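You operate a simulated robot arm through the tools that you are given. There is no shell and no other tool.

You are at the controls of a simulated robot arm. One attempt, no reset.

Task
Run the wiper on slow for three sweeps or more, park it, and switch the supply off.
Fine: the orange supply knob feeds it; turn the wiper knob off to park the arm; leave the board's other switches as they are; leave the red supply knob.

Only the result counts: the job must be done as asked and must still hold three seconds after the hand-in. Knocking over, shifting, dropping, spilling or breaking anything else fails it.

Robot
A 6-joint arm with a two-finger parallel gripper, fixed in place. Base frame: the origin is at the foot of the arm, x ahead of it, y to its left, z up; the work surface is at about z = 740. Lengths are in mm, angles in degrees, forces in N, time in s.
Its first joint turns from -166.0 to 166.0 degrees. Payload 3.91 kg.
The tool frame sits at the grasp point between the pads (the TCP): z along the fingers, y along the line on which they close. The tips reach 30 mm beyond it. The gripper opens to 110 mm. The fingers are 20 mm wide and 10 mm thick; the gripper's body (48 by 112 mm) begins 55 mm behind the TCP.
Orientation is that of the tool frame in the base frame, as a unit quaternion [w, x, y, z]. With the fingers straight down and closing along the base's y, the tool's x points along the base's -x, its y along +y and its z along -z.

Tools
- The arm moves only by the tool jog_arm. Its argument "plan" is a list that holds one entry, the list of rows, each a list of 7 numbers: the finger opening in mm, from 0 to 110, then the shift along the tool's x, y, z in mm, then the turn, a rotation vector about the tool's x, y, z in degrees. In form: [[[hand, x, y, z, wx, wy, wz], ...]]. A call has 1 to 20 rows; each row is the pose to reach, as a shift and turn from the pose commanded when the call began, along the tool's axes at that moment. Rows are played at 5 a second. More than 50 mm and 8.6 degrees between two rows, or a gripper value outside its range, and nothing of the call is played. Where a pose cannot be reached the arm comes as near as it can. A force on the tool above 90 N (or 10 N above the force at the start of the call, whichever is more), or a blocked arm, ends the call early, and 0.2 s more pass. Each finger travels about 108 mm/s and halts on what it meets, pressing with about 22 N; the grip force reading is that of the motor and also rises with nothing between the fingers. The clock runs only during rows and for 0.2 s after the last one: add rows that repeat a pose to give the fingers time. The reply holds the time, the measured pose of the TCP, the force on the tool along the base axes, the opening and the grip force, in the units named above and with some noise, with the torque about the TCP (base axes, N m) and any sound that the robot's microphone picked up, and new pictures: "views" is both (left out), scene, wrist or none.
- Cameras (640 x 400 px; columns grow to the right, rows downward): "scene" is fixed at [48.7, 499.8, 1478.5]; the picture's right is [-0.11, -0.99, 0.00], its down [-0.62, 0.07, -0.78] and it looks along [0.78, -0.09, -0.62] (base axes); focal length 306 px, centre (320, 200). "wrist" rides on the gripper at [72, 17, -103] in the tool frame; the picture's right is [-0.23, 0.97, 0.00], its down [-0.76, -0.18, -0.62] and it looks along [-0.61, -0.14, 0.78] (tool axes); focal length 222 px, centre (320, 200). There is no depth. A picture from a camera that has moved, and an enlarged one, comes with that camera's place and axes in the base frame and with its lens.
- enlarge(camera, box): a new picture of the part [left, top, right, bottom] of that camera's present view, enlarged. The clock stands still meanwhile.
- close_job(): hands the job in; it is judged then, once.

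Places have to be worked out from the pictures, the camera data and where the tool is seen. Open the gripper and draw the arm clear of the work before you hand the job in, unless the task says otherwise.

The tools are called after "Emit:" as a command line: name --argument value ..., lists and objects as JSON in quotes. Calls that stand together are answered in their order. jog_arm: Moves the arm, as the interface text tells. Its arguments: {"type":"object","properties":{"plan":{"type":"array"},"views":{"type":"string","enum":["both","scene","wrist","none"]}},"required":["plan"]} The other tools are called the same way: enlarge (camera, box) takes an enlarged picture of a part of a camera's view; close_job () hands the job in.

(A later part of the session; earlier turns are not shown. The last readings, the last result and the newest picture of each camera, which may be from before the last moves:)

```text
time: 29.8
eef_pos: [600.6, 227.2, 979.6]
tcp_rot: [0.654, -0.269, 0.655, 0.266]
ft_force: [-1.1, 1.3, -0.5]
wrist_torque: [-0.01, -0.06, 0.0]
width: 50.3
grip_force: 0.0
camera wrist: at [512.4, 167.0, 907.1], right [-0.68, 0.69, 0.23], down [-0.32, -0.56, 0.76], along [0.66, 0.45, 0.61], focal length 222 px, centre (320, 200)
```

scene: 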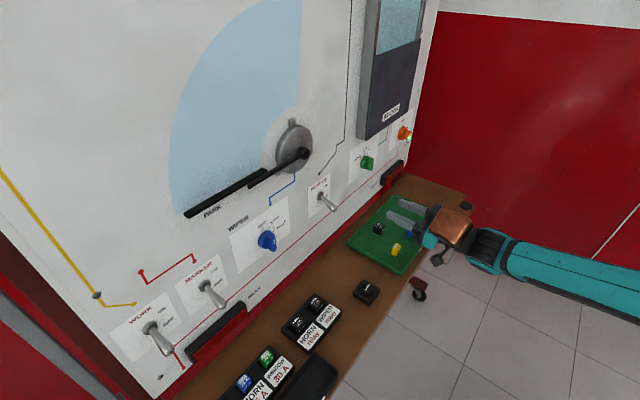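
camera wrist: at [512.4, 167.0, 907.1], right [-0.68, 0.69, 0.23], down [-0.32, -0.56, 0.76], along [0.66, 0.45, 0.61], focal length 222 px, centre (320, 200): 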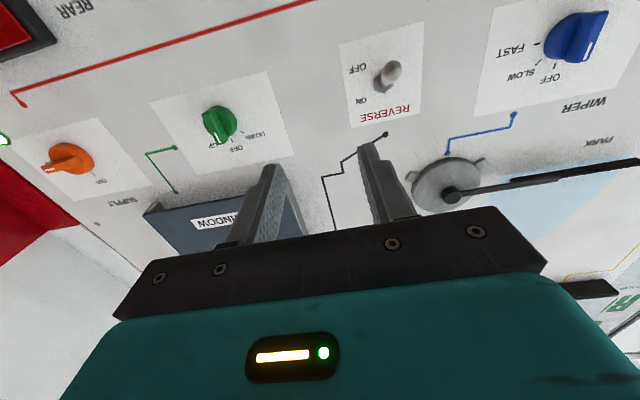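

Tracking is exact at s≈-258. I continue along the board to the wiper knob, adding a slight 6° left yaw so the wrist stays on the good side of its singularity.

Emit:
jog_arm --plan '[[[50, 0, 40, 0, -1.5, 0, 0], [50, 0, 80, 0, -3, 0, 0], [50, 0, 120, 0, -4.5, 0, 0], [50, 0, 160, 0, -6, 0, 0], [50, 0, 200, 0, -6, 0, 0], [50, 0, 240, 0, -6, 0, 0], [50, 0, 270, 0, -6, 0, 0], [50, 0, 283, 0, -6, 0, 0], [50, 0, 283, 0, -6, 0, 0]]]' --views "both"

Emit:
enlarge --camera "wrist" --box '[210, 20, 430, 220]'

```text
time: 31.8
eef_pos: [434.7, 393.1, 982.3]
tcp_rot: [0.636, -0.307, 0.638, 0.306]
ft_force: [0.0, 0.9, 0.1]
wrist_torque: [-0.01, 0.03, -0.02]
width: 50.4
grip_force: 0.0
out of reach, approached as far as the arm can: row 6, 7, 8, 9
camera wrist: at [355.7, 322.7, 909.6], right [-0.76, 0.61, 0.23], down [-0.25, -0.59, 0.76], along [0.6, 0.52, 0.6], focal length 222 px, centre (320, 200)
```

scene: 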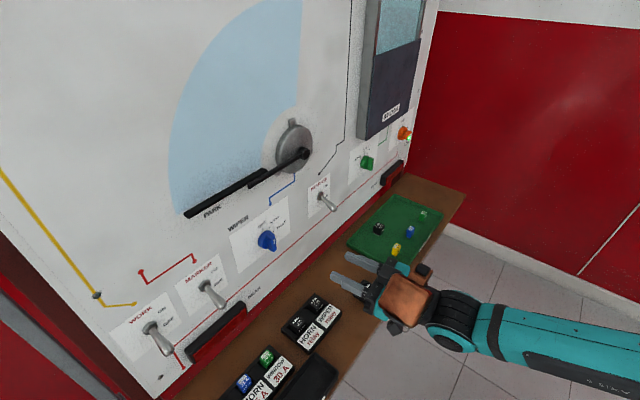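
wrist: 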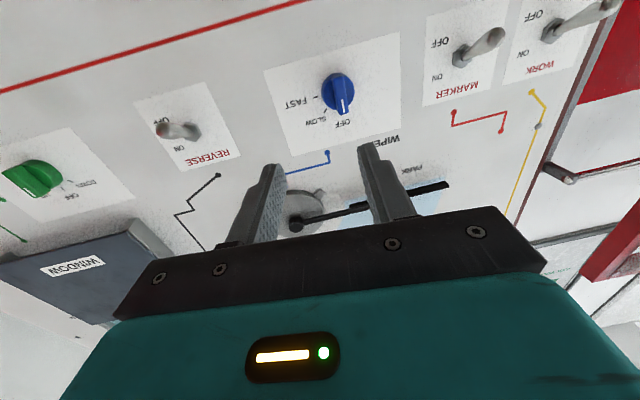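

```text
2.00 times, centred on (320, 120) of wrist
camera zoom: at [355.7, 322.7, 909.6], right [-0.76, 0.61, 0.23], down [-0.25, -0.59, 0.76], along [0.6, 0.52, 0.6], focal length 444 px, centre (320, 360)
```

zoom: 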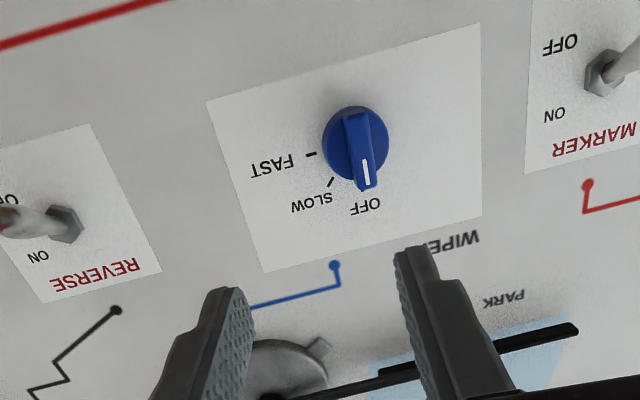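

The arm stopped short at s≈-23 (rows 6-9 out of reach), orientation otherwise clean. A wrist-roll joint limit is likely, so I test it by adding roll in the positive direction while holding the commanded position, well away from the board.

Emit:
jog_arm --plan '[[[50, 0, 0, 0, 0, 0, 8], [50, 0, 0, 0, 0, 0, 16], [50, 0, 0, 0, 0, 0, 24], [50, 0, 0, 0, 0, 0, 32], [50, 0, 0, 0, 0, 0, 40], [50, 0, 0, 0, 0, 0, 40]]]' --views "scene"

```text
time: 33.2
eef_pos: [436.9, 390.9, 981.8]
tcp_rot: [0.494, -0.068, 0.705, 0.504]
ft_force: [0.3, -0.4, -0.5]
wrist_torque: [0.0, 0.0, 0.03]
width: 50.0
grip_force: 0.0
```

scene: 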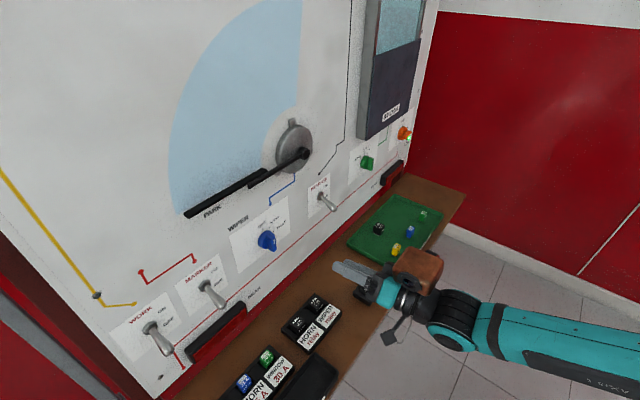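

The roll went through and the command had been clamped to the reachable pose. With the 40° roll in place I test whether the arm can now step further left along the board by about 48 mm.

Emit:
jog_arm --plan '[[[50, 10.3, 12.3, 0, 0, 0, 0], [50, 20.6, 24.5, 0, 0, 0, 0], [50, 30.9, 36.8, 0, 0, 0, 0], [50, 30.9, 36.8, 0, 0, 0, 0]]]' --views "none"

```text
time: 34.2
eef_pos: [426.5, 394.0, 989.1]
tcp_rot: [0.489, -0.075, 0.706, 0.507]
ft_force: [0.2, -0.3, -0.1]
wrist_torque: [-0.05, -0.01, -0.01]
width: 50.1
grip_force: 0.0
out of reach, approached as far as the arm can: row 1, 2, 3, 4
```

Both stuck spots have the wrist centre equally close to the shoulder, so this is really a minimum-reach limit at this stand-off. Moving nearer the board should free it: I go forward 60 mm, over to the knob's column, and unroll.

Emit:
jog_arm --plan '[[[50, 0, 0, 20, 0, 0, 0], [50, 4.5, 3.5, 35, 0.25, -0.18, -6.66], [50, 9, 7, 50, 0.5, -0.35, -13.3], [50, 13.6, 10.4, 65, 0.74, -0.53, -20], [50, 18.2, 14, 65, 1.0, -0.7, -26.6], [50, 22.7, 17.4, 65, 1.23, -0.88, -33.3], [50, 27.3, 20.9, 65, 1.48, -1.05, -39.98], [50, 27.3, 20.9, 65, 1.48, -1.05, -39.98]]]' --views "both"

Emit:
enlarge --camera "wrist" --box '[220, 30, 420, 200]'

```text
time: 36.0
eef_pos: [482.2, 425.2, 975.3]
tcp_rot: [0.639, -0.305, 0.638, 0.303]
ft_force: [-0.3, 0.9, -0.2]
wrist_torque: [-0.02, 0.01, 0.02]
width: 50.0
grip_force: 0.1
out of reach, approached as far as the arm can: row 1, 2, 3, 4, 5, 6, 7, 8
camera wrist: at [403.0, 356.1, 903.0], right [-0.76, 0.61, 0.23], down [-0.26, -0.6, 0.76], along [0.6, 0.52, 0.61], focal length 222 px, centre (320, 200)
```

scene: 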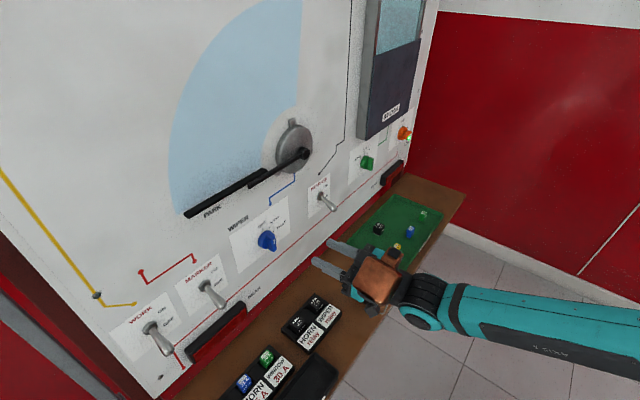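
wrist: 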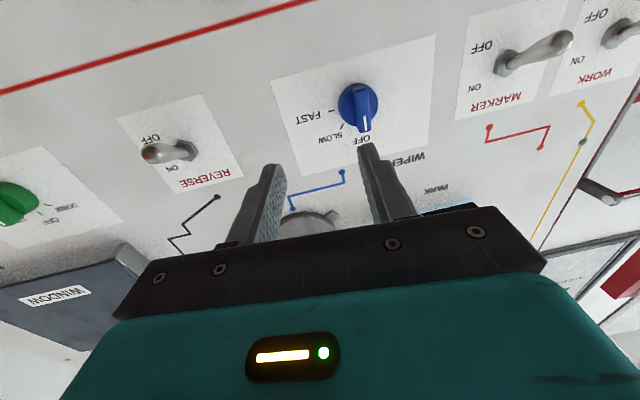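

```text
2.35 times, centred on (320, 115) of wrist
camera zoom: at [403.0, 356.1, 903.0], right [-0.76, 0.61, 0.23], down [-0.26, -0.6, 0.76], along [0.6, 0.52, 0.61], focal length 523 px, centre (320, 400)
```

zoom: 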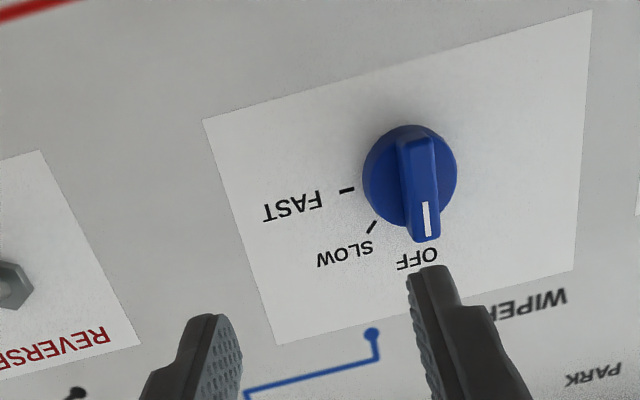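

The limit follows the tool-versus-forearm yaw, so it is the forearm-roll joint near its stop when the tool points straight up relative to the forearm. A downward-tilted (about 35°) approach to the wiper knob keeps that joint mid-range and still keeps the pads flush on the vertical wing. First I yaw the tool further left.

Emit:
jog_arm --plan '[[[50, 0, 0, 0, -4.5, 0, 0], [50, 0, 0, 0, -9, 0, 0], [50, 0, 0, 0, -13.5, 0, 0], [50, 0, 0, 0, -13.5, 0, 0]]]' --views "none"

```text
time: 37.0
eef_pos: [481.2, 425.5, 973.6]
tcp_rot: [0.606, -0.366, 0.604, 0.366]
ft_force: [0.1, 0.0, 0.4]
wrist_torque: [0.01, 0.0, 0.02]
width: 50.0
grip_force: 0.0
```

Yaw took cleanly (tool azimuth ≈62°). Now I pitch the tool down 35° while raising the TCP about 70 mm.

Emit:
jog_arm --plan '[[[50, -10, 0, 0, 0, 5, 0], [50, -20, 0, 0, 0, 10, 0], [50, -30, 0, 0, 0, 15, 0], [50, -40, 0, 0, 0, 20, 0], [50, -50, 0, 0, 0, 25, 0], [50, -60, 0, 0, 0, 30, 0], [50, -70, 0, 0, 0, 35, 0], [50, -70, 0, 0, 0, 35, 0]]]' --views "both"

```text
time: 38.8
eef_pos: [480.4, 424.1, 1044.8]
tcp_rot: [0.397, -0.459, 0.757, 0.241]
ft_force: [0.1, -0.4, 1.4]
wrist_torque: [0.0, -0.03, -0.02]
width: 50.3
grip_force: 0.0
camera wrist: at [405.2, 321.9, 1044.2], right [-0.8, 0.57, 0.19], down [0.12, -0.15, 0.98], along [0.58, 0.81, 0.05], focal length 222 px, centre (320, 200)
```

scene: 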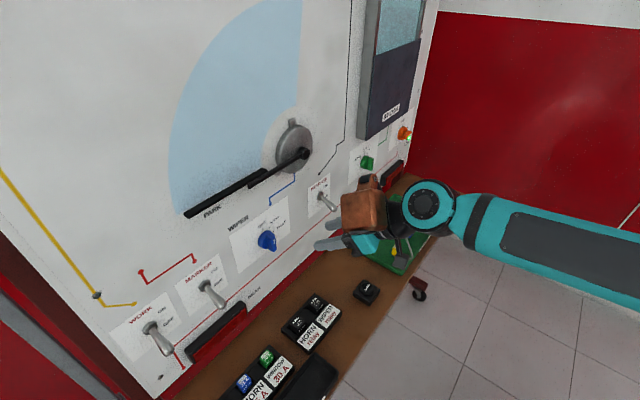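
wrist: 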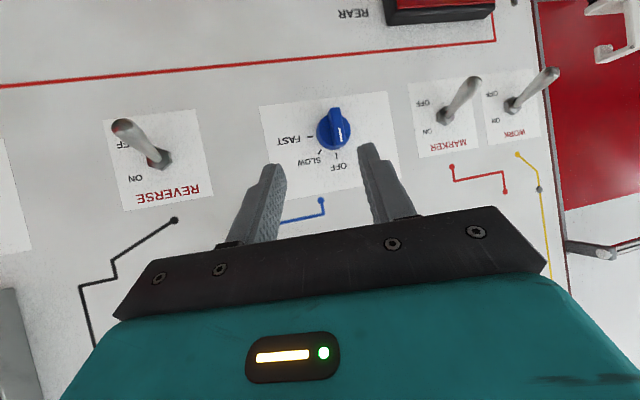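

The tilt-down pose was reached without complaint, and the blue knob is clearly visible, still at OFF. I now yaw back square to the board and move to the pre-grasp in the knob's column.

Emit:
jog_arm --plan '[[[50, -5, 6, 7.2, 2.1, 0, 1.5], [50, -10, 12, 14.4, 4.2, 0, 3], [50, -15, 18, 21.6, 6.3, 0, 4.5], [50, -20, 24, 28.7, 8.5, 0, 5.9], [50, -25, 30, 36, 10.6, 0, 7.4], [50, -30, 36, 43.1, 12.7, 0, 8.9], [50, -34.7, 42.1, 50.3, 14.8, 0, 10.4], [50, -34.7, 42.1, 50.3, 14.8, 0, 10.4]]]' --views "both"

Emit:
enlarge --camera "wrist" --box '[220, 60, 420, 220]'

```text
time: 40.6
eef_pos: [471.9, 499.0, 1045.2]
tcp_rot: [0.43, -0.333, 0.821, 0.175]
ft_force: [-0.9, -1.2, 0.7]
wrist_torque: [-0.01, -0.01, 0.03]
width: 50.0
grip_force: 0.0
camera wrist: at [367.8, 423.8, 1043.6], right [-0.59, 0.79, 0.19], down [0.07, -0.18, 0.98], along [0.81, 0.59, 0.05], focal length 222 px, centre (320, 200)
```

scene: 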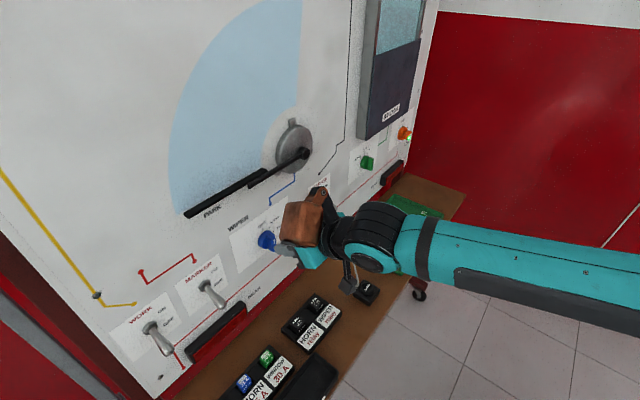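
wrist: 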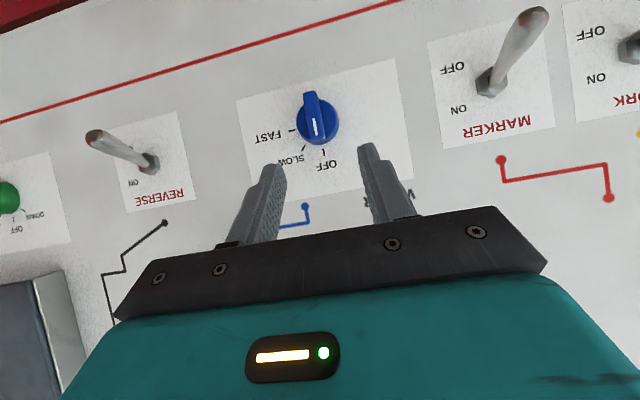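

```text
2.50 times, centred on (320, 140) of wrist
camera zoom: at [367.8, 423.8, 1043.6], right [-0.59, 0.79, 0.19], down [0.07, -0.18, 0.98], along [0.81, 0.59, 0.05], focal length 555 px, centre (320, 350)
```

zoom: 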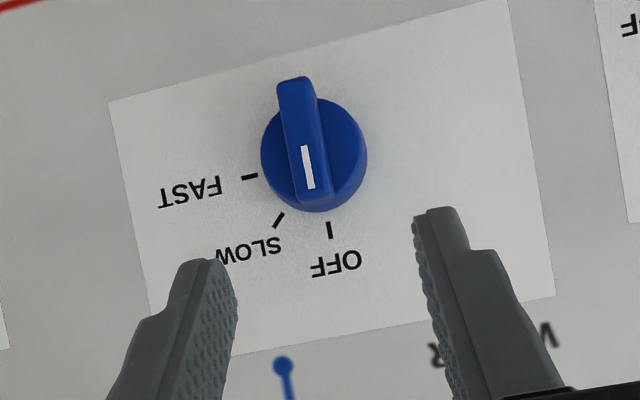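

The tool is square to the board, tilted 35° down, and the ticks fit OFF 0°, SLOW 45°, FAST 90° around an axis at about (s≈25, z≈978). I align and advance most of the way, then check the view.

Emit:
jog_arm --plan '[[[50, 4, -1.6, 0, 0, 0, 0], [50, 8.3, -3.3, 10, 0, 0, 0], [50, 8.3, -3.3, 30, 0, 0, 0], [50, 8.3, -3.3, 50, 0, 0, 0], [50, 8.3, -3.3, 65, 0, 0, 0], [50, 8.3, -3.3, 65, 0, 0, 0]]]' --views "both"

Emit:
enlarge --camera "wrist" --box '[220, 60, 420, 240]'

Emit:
enlarge --camera "scene" --box '[230, 190, 350, 280]'

```text
time: 42.0
eef_pos: [508.6, 530.6, 998.8]
tcp_rot: [0.43, -0.333, 0.821, 0.175]
ft_force: [-0.2, 0.2, 0.5]
wrist_torque: [-0.02, 0.01, -0.01]
width: 50.2
grip_force: 0.0
camera wrist: at [404.6, 454.5, 998.8], right [-0.59, 0.79, 0.19], down [0.07, -0.18, 0.98], along [0.81, 0.59, 0.05], focal length 222 px, centre (320, 200)
```

scene: 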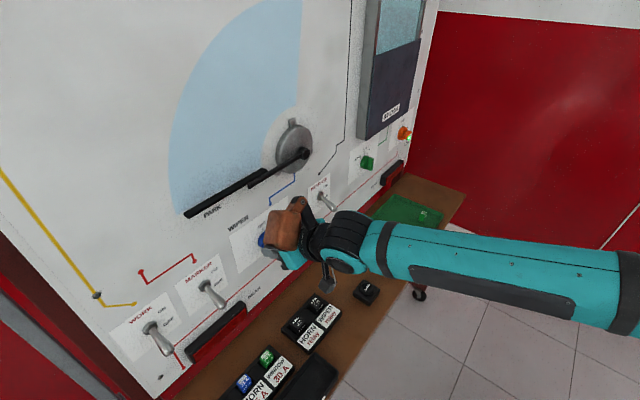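
wrist: 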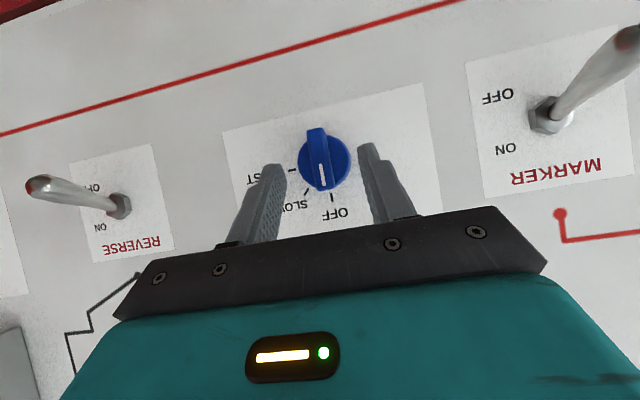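

```text
2.22 times, centred on (320, 150) of wrist
camera zoom: at [404.6, 454.5, 998.8], right [-0.59, 0.79, 0.19], down [0.07, -0.18, 0.98], along [0.81, 0.59, 0.05], focal length 494 px, centre (320, 311)
```

zoom: 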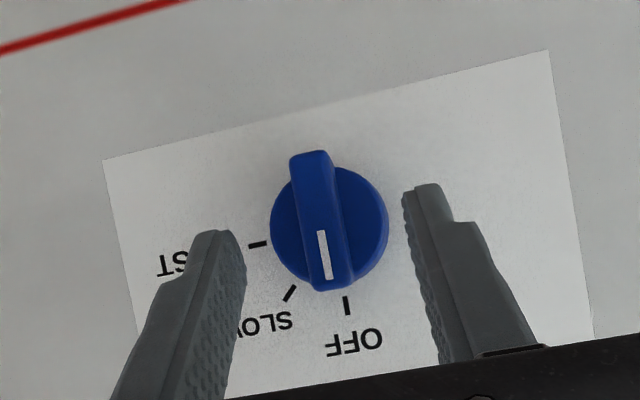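

```text
4.44 times, centred on (290, 235) of scene
camera zoom: at [48.7, 499.8, 1478.5], right [-0.11, -0.99, 0.0], down [-0.62, 0.07, -0.78], along [0.78, -0.09, -0.62], focal length 1361 px, centre (453, 44)
```

zoom: 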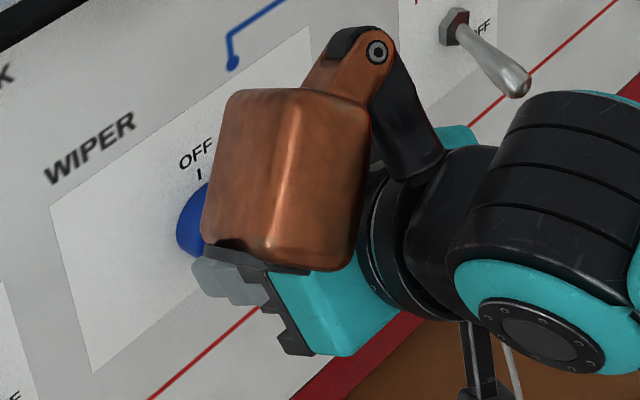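

The two-view check agrees: knob axis at (s≈25, z≈979), wing centred between the fingers. I advance the last 18 mm and close on the wing.

Emit:
jog_arm --plan '[[[50, -1, 0, 9, 0, 0, 0], [50, -2, 0, 14, 0, 0, 0], [50, -2, 0, 18, 0, 0, 0], [30, -2, 0, 18, 0, 0, 0], [10, -2, 0, 18, 0, 0, 0], [5, -2, 0, 18, 0, 0, 0], [5, -2, 0, 18, 0, 0, 0]]]' --views "both"

Emit:
enlarge --camera "wrist" --box '[220, 60, 420, 240]'

```text
time: 43.6
eef_pos: [520.4, 542.8, 991.3]
tcp_rot: [0.429, -0.333, 0.821, 0.175]
ft_force: [1.0, 2.0, -1.2]
wrist_torque: [0.15, -0.07, 0.09]
width: 39.0
grip_force: 45.3
camera wrist: at [416.5, 466.9, 990.8], right [-0.59, 0.79, 0.19], down [0.07, -0.18, 0.98], along [0.81, 0.59, 0.05], focal length 222 px, centre (320, 200)
```

scene: 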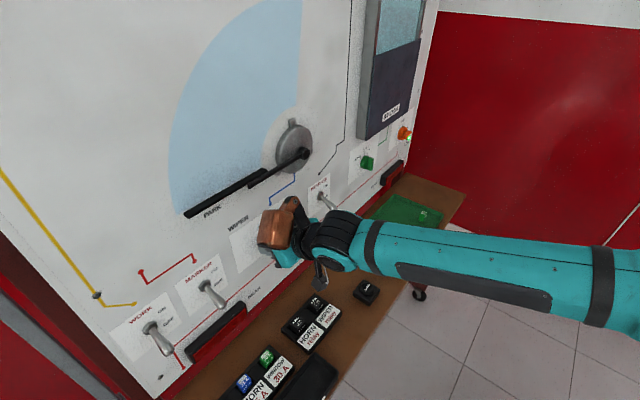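
wrist: 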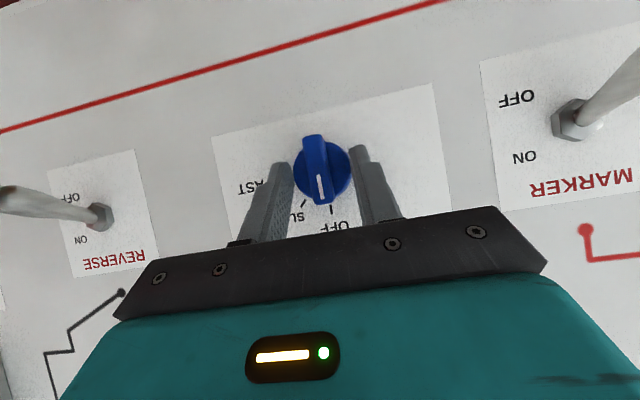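

```text
2.22 times, centred on (320, 150) of wrist
camera zoom: at [416.5, 466.9, 990.8], right [-0.59, 0.79, 0.19], down [0.07, -0.18, 0.98], along [0.81, 0.59, 0.05], focal length 494 px, centre (320, 311)
```

zoom: 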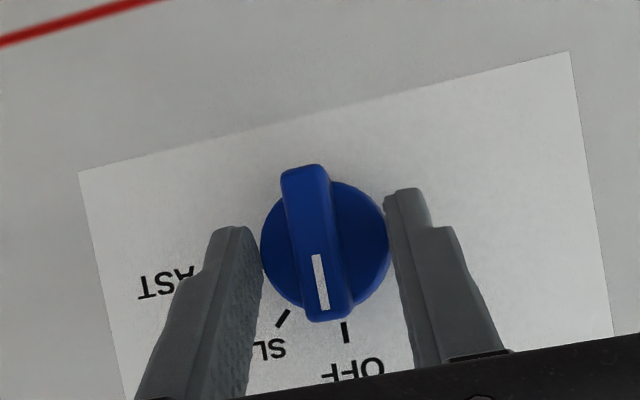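

The fingers stopped at 39 mm: the tip corners are just past the knob's round base and caught its rim, not the wing. I reopen, back off about 4 mm along the normal, and close again on the wing.

Emit:
jog_arm --plan '[[[50, 0, 0, 0, 0, 0, 0], [50, 0, 0, 0, 0, 0, 0], [50, 2.3, 0, -3.3, 0, 0, 0], [50, 2.3, 0, -3.3, 0, 0, 0], [30, 2.3, 0, -3.3, 0, 0, 0], [10, 2.3, 0, -3.3, 0, 0, 0], [5, 2.3, 0, -3.3, 0, 0, 0], [5, 2.3, 0, -3.3, 0, 0, 0]]]' --views "both"

Emit:
enlarge --camera "wrist" --box '[220, 60, 420, 240]'

```text
time: 45.4
eef_pos: [516.7, 539.3, 991.4]
tcp_rot: [0.43, -0.333, 0.821, 0.175]
ft_force: [-3.4, 1.6, 0.9]
wrist_torque: [0.08, -0.04, 0.13]
width: 38.2
grip_force: 44.6
camera wrist: at [413.4, 463.8, 991.1], right [-0.59, 0.79, 0.19], down [0.07, -0.18, 0.98], along [0.81, 0.59, 0.05], focal length 222 px, centre (320, 200)
```

scene: 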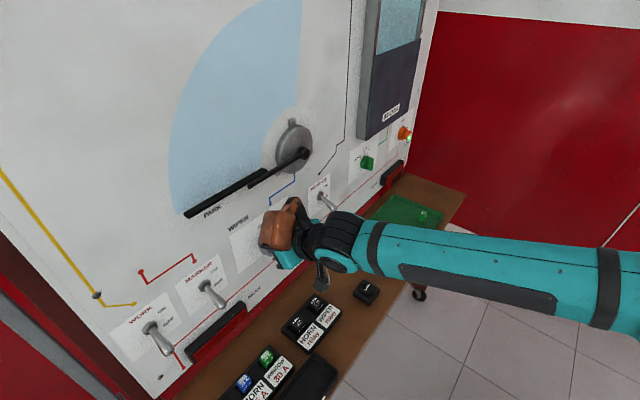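
wrist: 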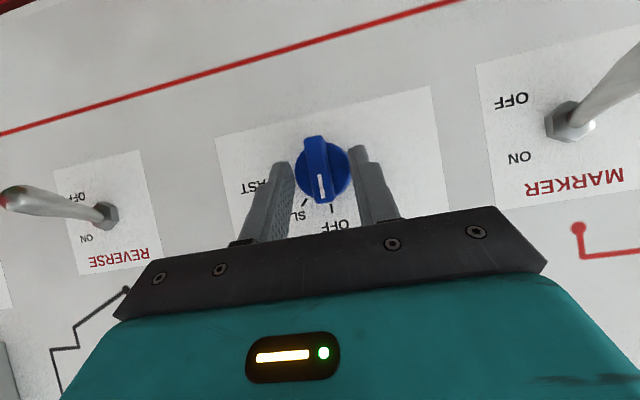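

```text
2.22 times, centred on (320, 150) of wrist
camera zoom: at [413.4, 463.8, 991.1], right [-0.59, 0.79, 0.19], down [0.07, -0.18, 0.98], along [0.81, 0.59, 0.05], focal length 494 px, centre (320, 311)
```

zoom: 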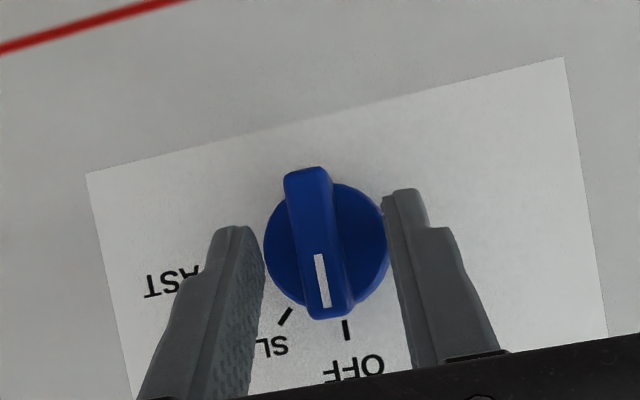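

Still caught on the rim (38 mm). Re-triangulating the ticks, the board is nearer here (~790, so its true normal is about 45°), which explains it. I back off another 4 mm and close again.

Emit:
jog_arm --plan '[[[50, 0, 0, 0, 0, 0, 0], [50, 0, 0, 0, 0, 0, 0], [50, 2.3, 0, -3.4, 0, 0, 0], [50, 2.3, 0, -3.4, 0, 0, 0], [30, 2.3, 0, -3.4, 0, 0, 0], [10, 2.3, 0, -3.4, 0, 0, 0], [5, 2.3, 0, -3.4, 0, 0, 0], [5, 2.3, 0, -3.4, 0, 0, 0]]]' --views "both"

Emit:
enlarge --camera "wrist" --box '[220, 60, 420, 240]'

```text
time: 47.2
eef_pos: [512.7, 536.6, 991.7]
tcp_rot: [0.43, -0.334, 0.82, 0.176]
ft_force: [-2.3, 1.2, -0.5]
wrist_torque: [0.12, -0.04, 0.67]
width: 12.8
grip_force: 45.1
camera wrist: at [410.8, 460.9, 991.4], right [-0.59, 0.79, 0.19], down [0.07, -0.18, 0.98], along [0.81, 0.59, 0.05], focal length 222 px, centre (320, 200)
```

scene: 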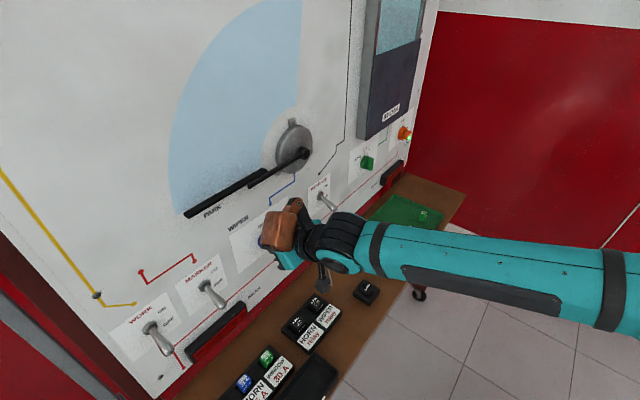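
wrist: 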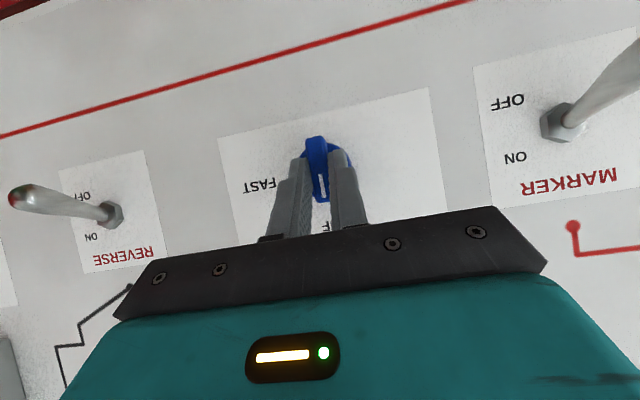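

```text
2.22 times, centred on (320, 150) of wrist
camera zoom: at [410.8, 460.9, 991.4], right [-0.59, 0.79, 0.19], down [0.07, -0.18, 0.98], along [0.81, 0.59, 0.05], focal length 494 px, centre (320, 311)
```

zoom: 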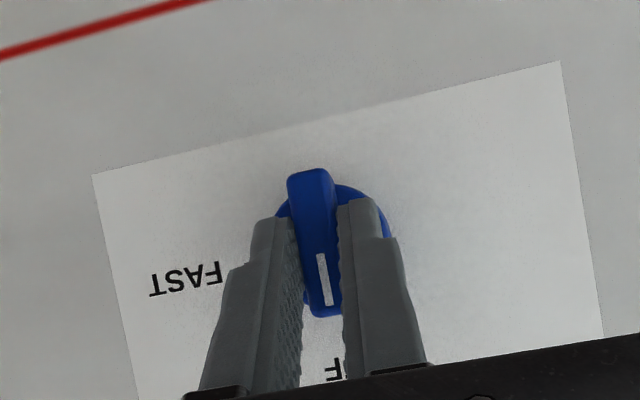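

Now the wing itself is gripped (12.8 mm). I rotate the tool 45° clockwise about the knob's own axis (parallel to the board normal, through z≈979) toward SLOW.

Emit:
jog_arm --plan '[[[5, 0.04, -1.13, 0.03, -2.85, 0.05, 4.11], [5, 0.16, -2.26, 0.11, -5.69, 0.1, 8.22], [5, 0.36, -3.36, 0.25, -8.54, 0.15, 12.33], [5, 0.65, -4.45, 0.45, -11.38, 0.2, 16.44], [5, 1.0, -5.49, 0.69, -14.23, 0.25, 20.55], [5, 1.43, -6.5, 0.99, -17.07, 0.3, 24.66], [5, 1.93, -7.46, 1.34, -19.92, 0.35, 28.77], [5, 2.5, -8.36, 1.73, -22.76, 0.4, 32.88], [5, 3.13, -9.19, 2.17, -25.6, 0.45, 37.0], [5, 3.13, -9.19, 2.17, -25.6, 0.45, 37.0]]]' --views "both"

Emit:
enlarge --camera "wrist" --box '[220, 60, 420, 240]'

```text
time: 49.4
eef_pos: [520.2, 529.0, 989.3]
tcp_rot: [0.267, -0.145, 0.825, 0.476]
ft_force: [1.6, 13.2, 19.1]
wrist_torque: [0.64, -0.28, 0.67]
width: 13.1
grip_force: 44.8
camera wrist: at [420.5, 451.3, 1001.0], right [-0.29, 0.49, 0.82], down [0.52, -0.64, 0.57], along [0.8, 0.59, -0.07], focal length 222 px, centre (320, 200)
```

scene: 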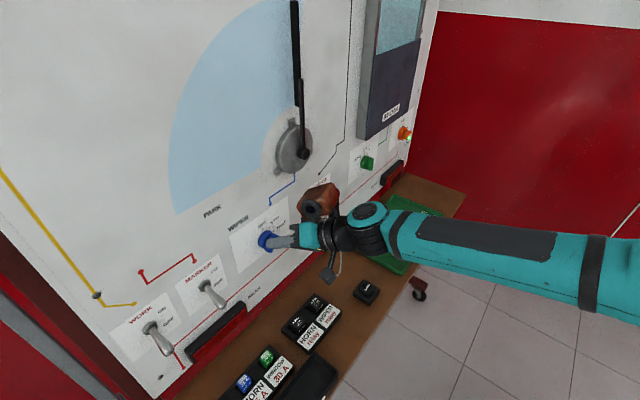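
wrist: 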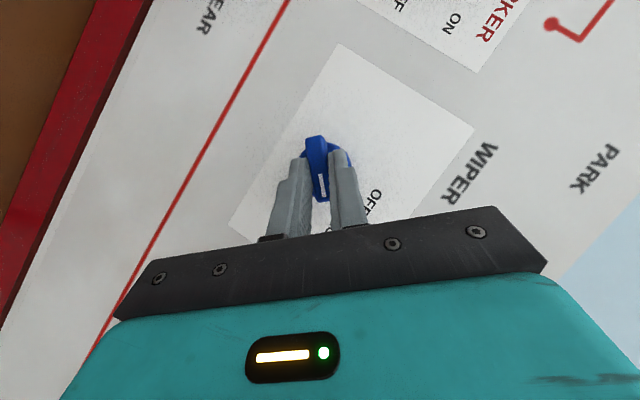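

```text
2.22 times, centred on (320, 150) of wrist
camera zoom: at [420.5, 451.3, 1001.0], right [-0.29, 0.49, 0.82], down [0.52, -0.64, 0.57], along [0.8, 0.59, -0.07], focal length 494 px, centre (320, 311)
```

zoom: 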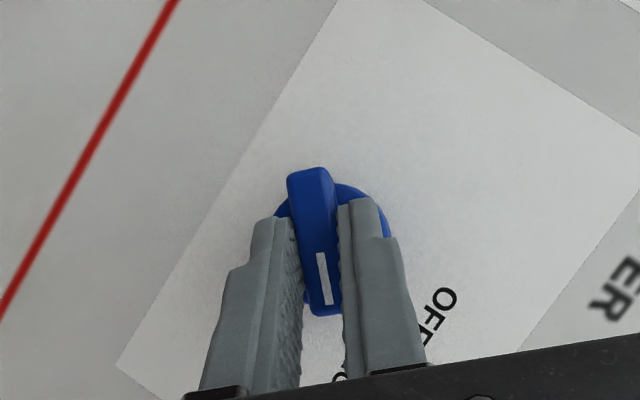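

The wiper is running — the blade is up at vertical. I hold the knob at SLOW and sample the blade over time to measure its period and count sweeps.

Emit:
jog_arm --plan '[[[5, 0, 0, 0, 0, 0, 0], [5, 0, 0, 0, 0, 0, 0]]]' --views "scene"

Emit:
jog_arm --plan '[[[5, 0, 0, 0, 0, 0, 0], [5, 0, 0, 0, 0, 0, 0]]]' --views "scene"

Emit:
jog_arm --plan '[[[5, 0, 0, 0, 0, 0, 0], [5, 0, 0, 0, 0, 0, 0]]]' --views "scene"

Emit:
jog_arm --plan '[[[5, 0, 0, 0, 0, 0, 0], [5, 0, 0, 0, 0, 0, 0]]]' --views "scene"

```text
time: 50.0
eef_pos: [521.0, 529.7, 989.2]
tcp_rot: [0.267, -0.144, 0.826, 0.475]
ft_force: [4.4, 16.5, 22.9]
wrist_torque: [1.02, -0.6, 0.2]
width: 13.2
grip_force: 44.9
```

scene: 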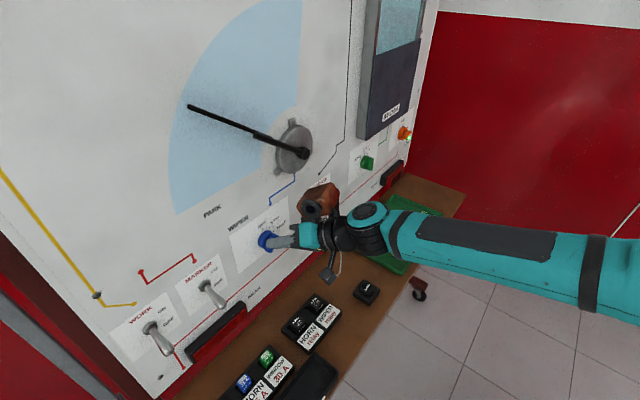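

```text
time: 50.6
eef_pos: [520.6, 530.6, 989.1]
tcp_rot: [0.267, -0.144, 0.826, 0.475]
ft_force: [6.4, 18.8, 26.8]
wrist_torque: [1.04, -0.56, 0.26]
width: 12.6
grip_force: 45.1
```

scene: 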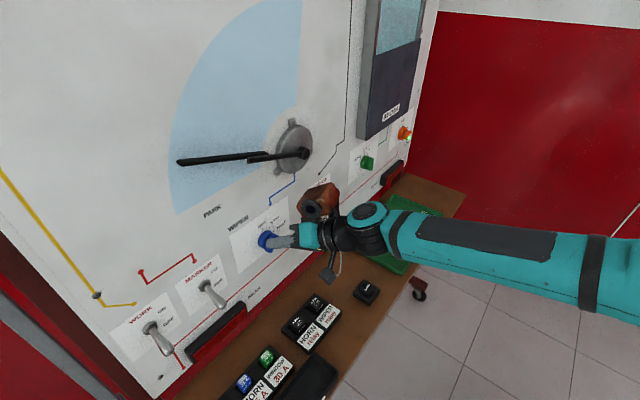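

```text
time: 51.2
eef_pos: [521.3, 529.7, 988.6]
tcp_rot: [0.267, -0.144, 0.826, 0.475]
ft_force: [8.5, 20.2, 29.0]
wrist_torque: [1.08, -0.6, 0.3]
width: 12.9
grip_force: 45.0
```

scene: 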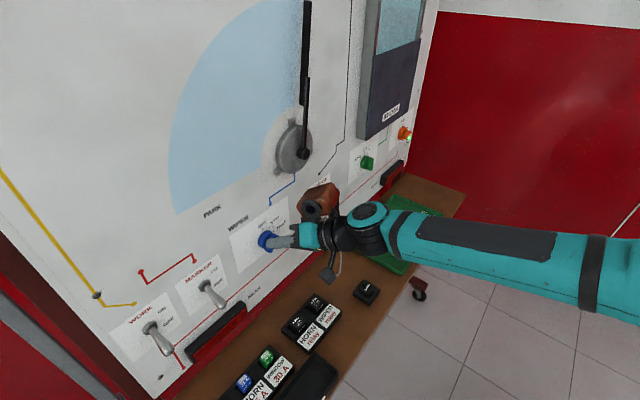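

```text
time: 51.8
eef_pos: [520.2, 529.6, 988.7]
tcp_rot: [0.266, -0.144, 0.826, 0.475]
ft_force: [9.6, 22.9, 32.1]
wrist_torque: [1.09, -0.52, 0.38]
width: 13.0
grip_force: 45.3
```

scene: 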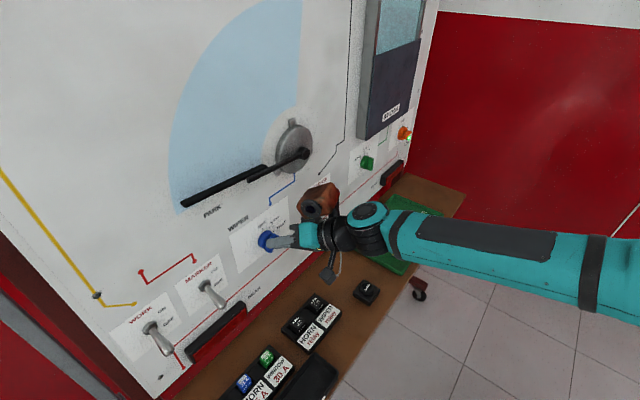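

The blade is sweeping between PARK and vertical with a period of roughly 1.6 s. The side force is slowly building from slight axis mismatch, so I open the fingers a little to relieve it while the knob stays at SLOW and more sweeps run.

Emit:
jog_arm --plan '[[[24, 0, 0, 0, 0, 0, 0], [24, 0, 0, 0, 0, 0, 0], [24, 0, 0, 0, 0, 0, 0]]]' --views "both"

Emit:
enlarge --camera "wrist" --box '[220, 60, 420, 240]'

Emit:
enlarge --camera "scene" --box '[230, 190, 350, 280]'

```text
time: 52.6
eef_pos: [520.6, 530.0, 988.4]
tcp_rot: [0.266, -0.145, 0.826, 0.476]
ft_force: [0.6, 0.1, 0.7]
wrist_torque: [0.02, -0.04, 0.02]
width: 24.1
grip_force: 0.1
camera wrist: at [420.7, 450.9, 1000.2], right [-0.29, 0.49, 0.82], down [0.52, -0.64, 0.57], along [0.8, 0.59, -0.07], focal length 222 px, centre (320, 200)
```

scene: 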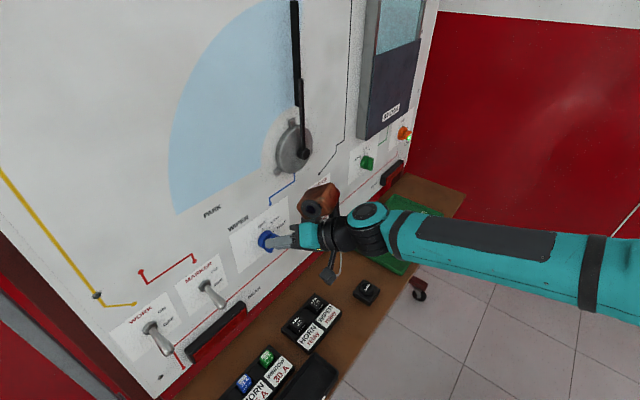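
wrist: 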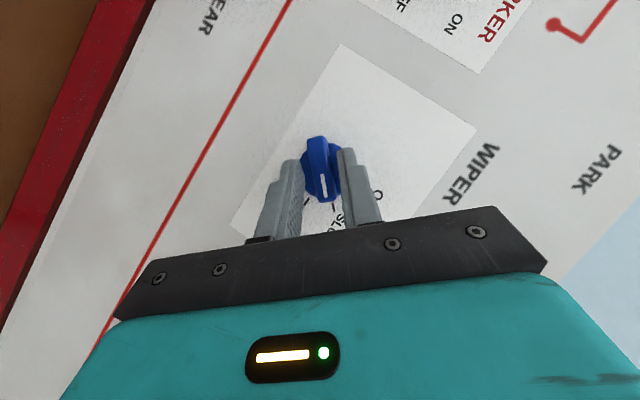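

```text
2.22 times, centred on (320, 150) of wrist
camera zoom: at [420.7, 450.9, 1000.2], right [-0.29, 0.49, 0.82], down [0.52, -0.64, 0.57], along [0.8, 0.59, -0.07], focal length 494 px, centre (320, 311)
```

zoom: 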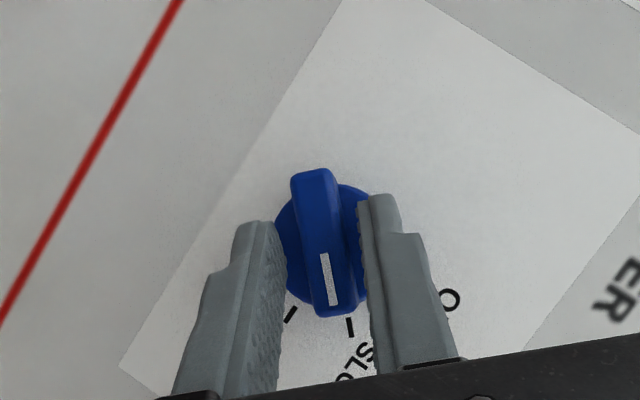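

```text
4.44 times, centred on (290, 235) of scene
camera zoom: at [48.7, 499.8, 1478.5], right [-0.11, -0.99, 0.0], down [-0.62, 0.07, -0.78], along [0.78, -0.09, -0.62], focal length 1361 px, centre (453, 44)
```

zoom: 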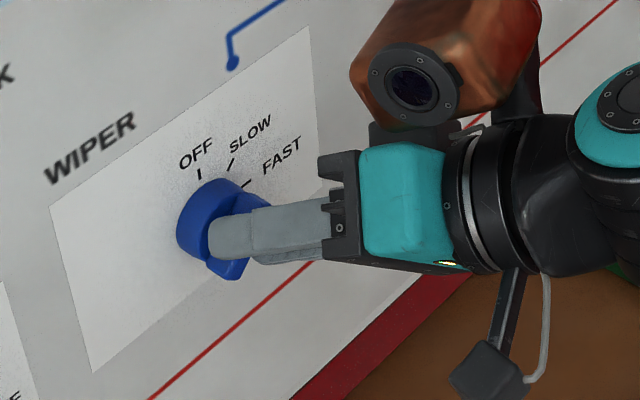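

The wing now points at the SLOW tick and the force is gone; the blade keeps sweeping. I wait several more seconds, sampling the scene, to be well past three full sweeps.

Emit:
jog_arm --plan '[[[24, 0, 0, 0, 0, 0, 0], [24, 0, 0, 0, 0, 0, 0], [24, 0, 0, 0, 0, 0, 0], [24, 0, 0, 0, 0, 0, 0], [24, 0, 0, 0, 0, 0, 0], [24, 0, 0, 0, 0, 0, 0], [24, 0, 0, 0, 0, 0, 0], [24, 0, 0, 0, 0, 0, 0], [24, 0, 0, 0, 0, 0, 0], [24, 0, 0, 0, 0, 0, 0], [24, 0, 0, 0, 0, 0, 0], [24, 0, 0, 0, 0, 0, 0]]]' --views "scene"

Emit:
jog_arm --plan '[[[24, 0, 0, 0, 0, 0, 0]]]' --views "scene"

Emit:
jog_arm --plan '[[[24, 0, 0, 0, 0, 0, 0]]]' --views "scene"

Emit:
jog_arm --plan '[[[24, 0, 0, 0, 0, 0, 0]]]' --views "scene"

Emit:
jog_arm --plan '[[[24, 0, 0, 0, 0, 0, 0]]]' --views "scene"

Emit:
jog_arm --plan '[[[24, 0, 0, 0, 0, 0, 0]]]' --views "scene"

```text
time: 55.2
eef_pos: [520.7, 530.5, 988.7]
tcp_rot: [0.267, -0.145, 0.826, 0.474]
ft_force: [-0.3, 0.1, -0.1]
wrist_torque: [0.02, 0.0, 0.02]
width: 24.1
grip_force: 0.1
```

scene: 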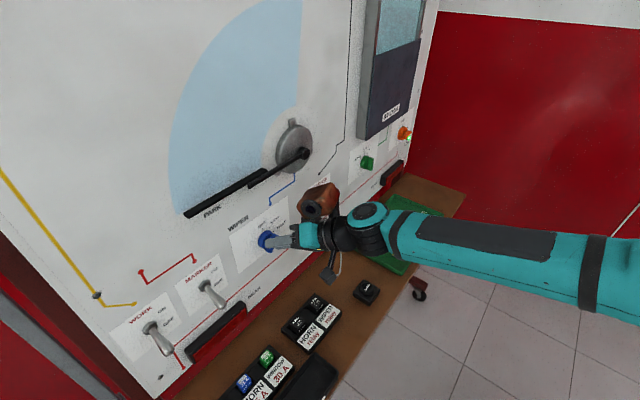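

```text
time: 55.6
eef_pos: [521.9, 529.9, 988.8]
tcp_rot: [0.267, -0.144, 0.826, 0.475]
ft_force: [0.3, 0.2, 0.3]
wrist_torque: [-0.01, -0.02, -0.02]
width: 24.3
grip_force: 0.1
```

scene: 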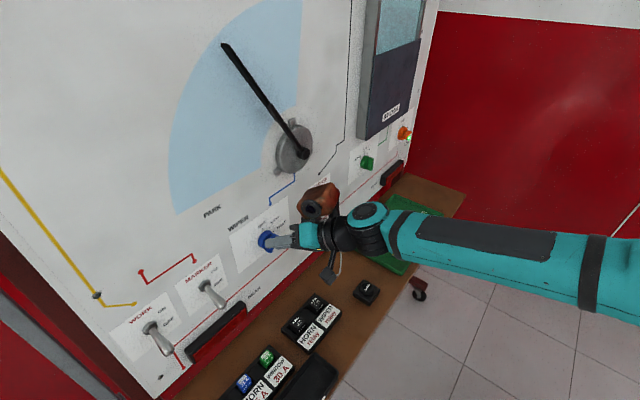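

```text
time: 56.0
eef_pos: [520.4, 529.3, 988.4]
tcp_rot: [0.267, -0.145, 0.826, 0.474]
ft_force: [-0.9, 0.5, -1.1]
wrist_torque: [-0.01, 0.02, 0.0]
width: 24.1
grip_force: 0.1
```

scene: 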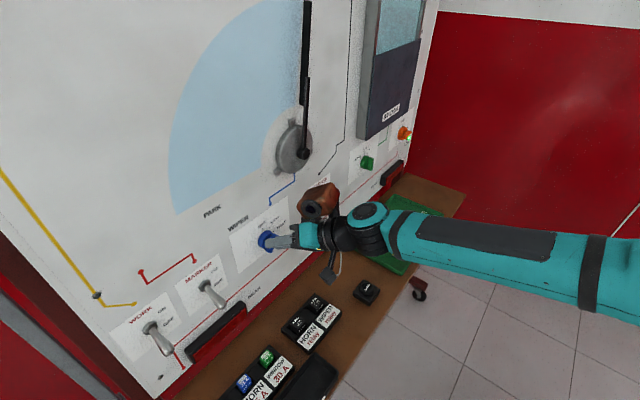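

```text
time: 56.4
eef_pos: [521.3, 530.2, 988.5]
tcp_rot: [0.266, -0.145, 0.826, 0.475]
ft_force: [-0.2, 0.2, -0.6]
wrist_torque: [-0.02, 0.01, 0.02]
width: 24.1
grip_force: 0.0
```

scene: 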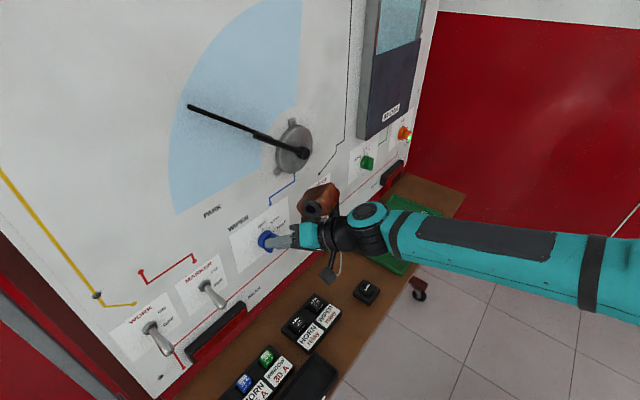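

```text
time: 56.8
eef_pos: [521.1, 530.7, 987.2]
tcp_rot: [0.266, -0.144, 0.827, 0.474]
ft_force: [-0.1, 0.7, -0.5]
wrist_torque: [-0.01, -0.02, -0.02]
width: 24.2
grip_force: 0.1
```

scene: 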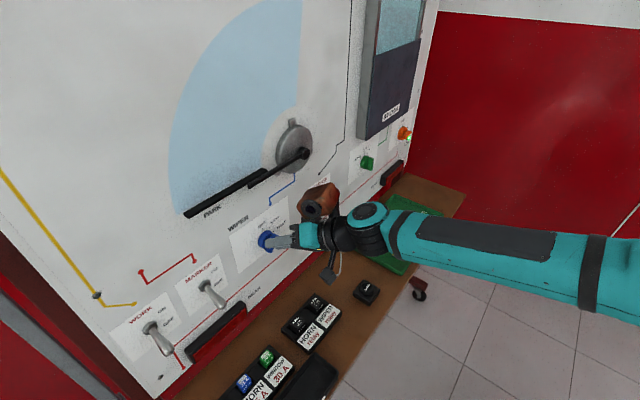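

```text
time: 57.2
eef_pos: [520.4, 529.6, 988.2]
tcp_rot: [0.267, -0.144, 0.826, 0.474]
ft_force: [-0.2, 0.5, 0.3]
wrist_torque: [0.0, 0.0, 0.01]
width: 24.0
grip_force: 0.1
```

scene: 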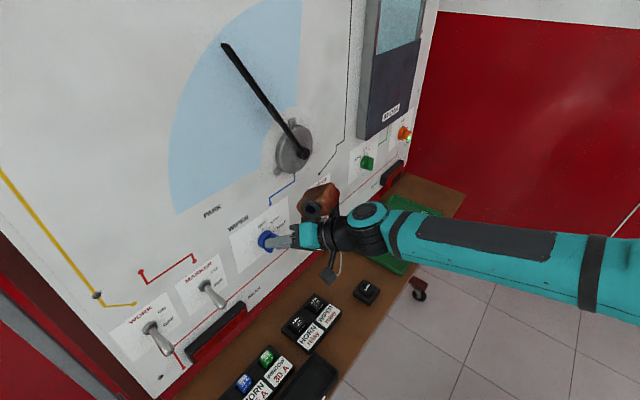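

The period is a steady 1.6 s and more than five full sweeps have run on SLOW. I close on the wing again and turn it back 45° counter-clockwise to OFF so the blade parks.

Emit:
jog_arm --plan '[[[12, 0, 0, 0, 0, 0, 0], [5, 0, 0, 0, 0, 0, 0], [5, 0, 0, 0, 0, 0, 0], [5, 0.04, 1.13, 0.03, 2.85, -0.05, -4.11], [5, 0.16, 2.26, 0.11, 5.69, -0.1, -8.22], [5, 0.36, 3.36, 0.25, 8.54, -0.15, -12.33], [5, 0.65, 4.45, 0.45, 11.38, -0.2, -16.44], [5, 1.0, 5.49, 0.69, 14.23, -0.25, -20.55], [5, 1.43, 6.5, 0.99, 17.07, -0.3, -24.66], [5, 1.93, 7.46, 1.34, 19.92, -0.35, -28.77], [5, 2.5, 8.36, 1.73, 22.76, -0.4, -32.88], [5, 3.13, 9.19, 2.17, 25.6, -0.45, -37.0], [5, 3.13, 9.19, 2.17, 25.6, -0.45, -37.0], [5, 3.13, 9.19, 2.17, 25.6, -0.45, -37.0]]]' --views "both"

Emit:
enlarge --camera "wrist" --box '[220, 60, 420, 240]'

```text
time: 60.2
eef_pos: [513.9, 536.2, 992.3]
tcp_rot: [0.431, -0.333, 0.82, 0.176]
ft_force: [7.5, 17.2, 20.9]
wrist_torque: [0.78, -0.68, 0.75]
width: 12.9
grip_force: 44.9
camera wrist: at [410.9, 460.9, 991.5], right [-0.59, 0.79, 0.19], down [0.07, -0.18, 0.98], along [0.81, 0.59, 0.06], focal length 222 px, centre (320, 200)
```

scene: 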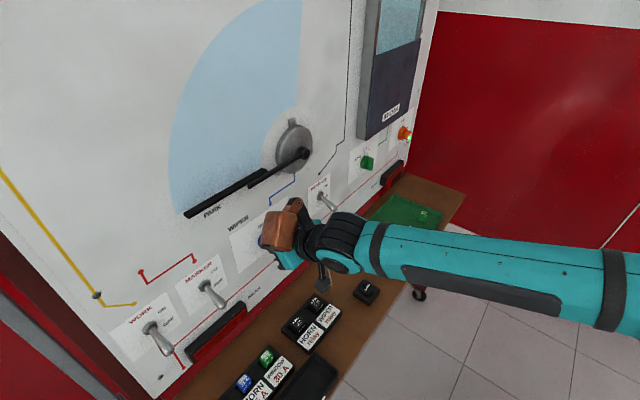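
wrist: 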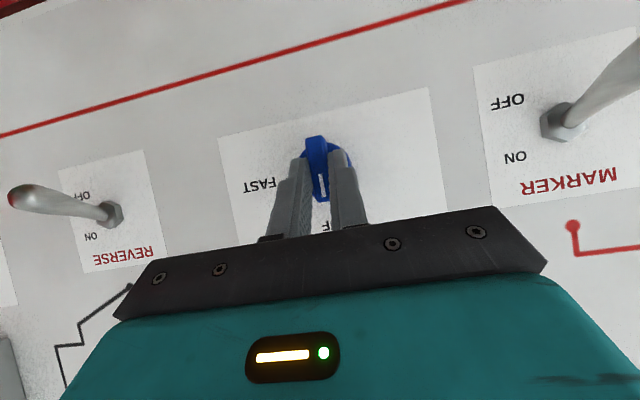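

```text
2.22 times, centred on (320, 150) of wrist
camera zoom: at [410.9, 460.9, 991.5], right [-0.59, 0.79, 0.19], down [0.07, -0.18, 0.98], along [0.81, 0.59, 0.06], focal length 494 px, centre (320, 311)
```

zoom: 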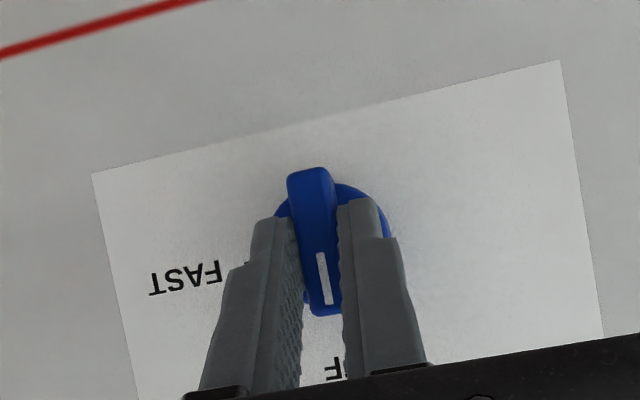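

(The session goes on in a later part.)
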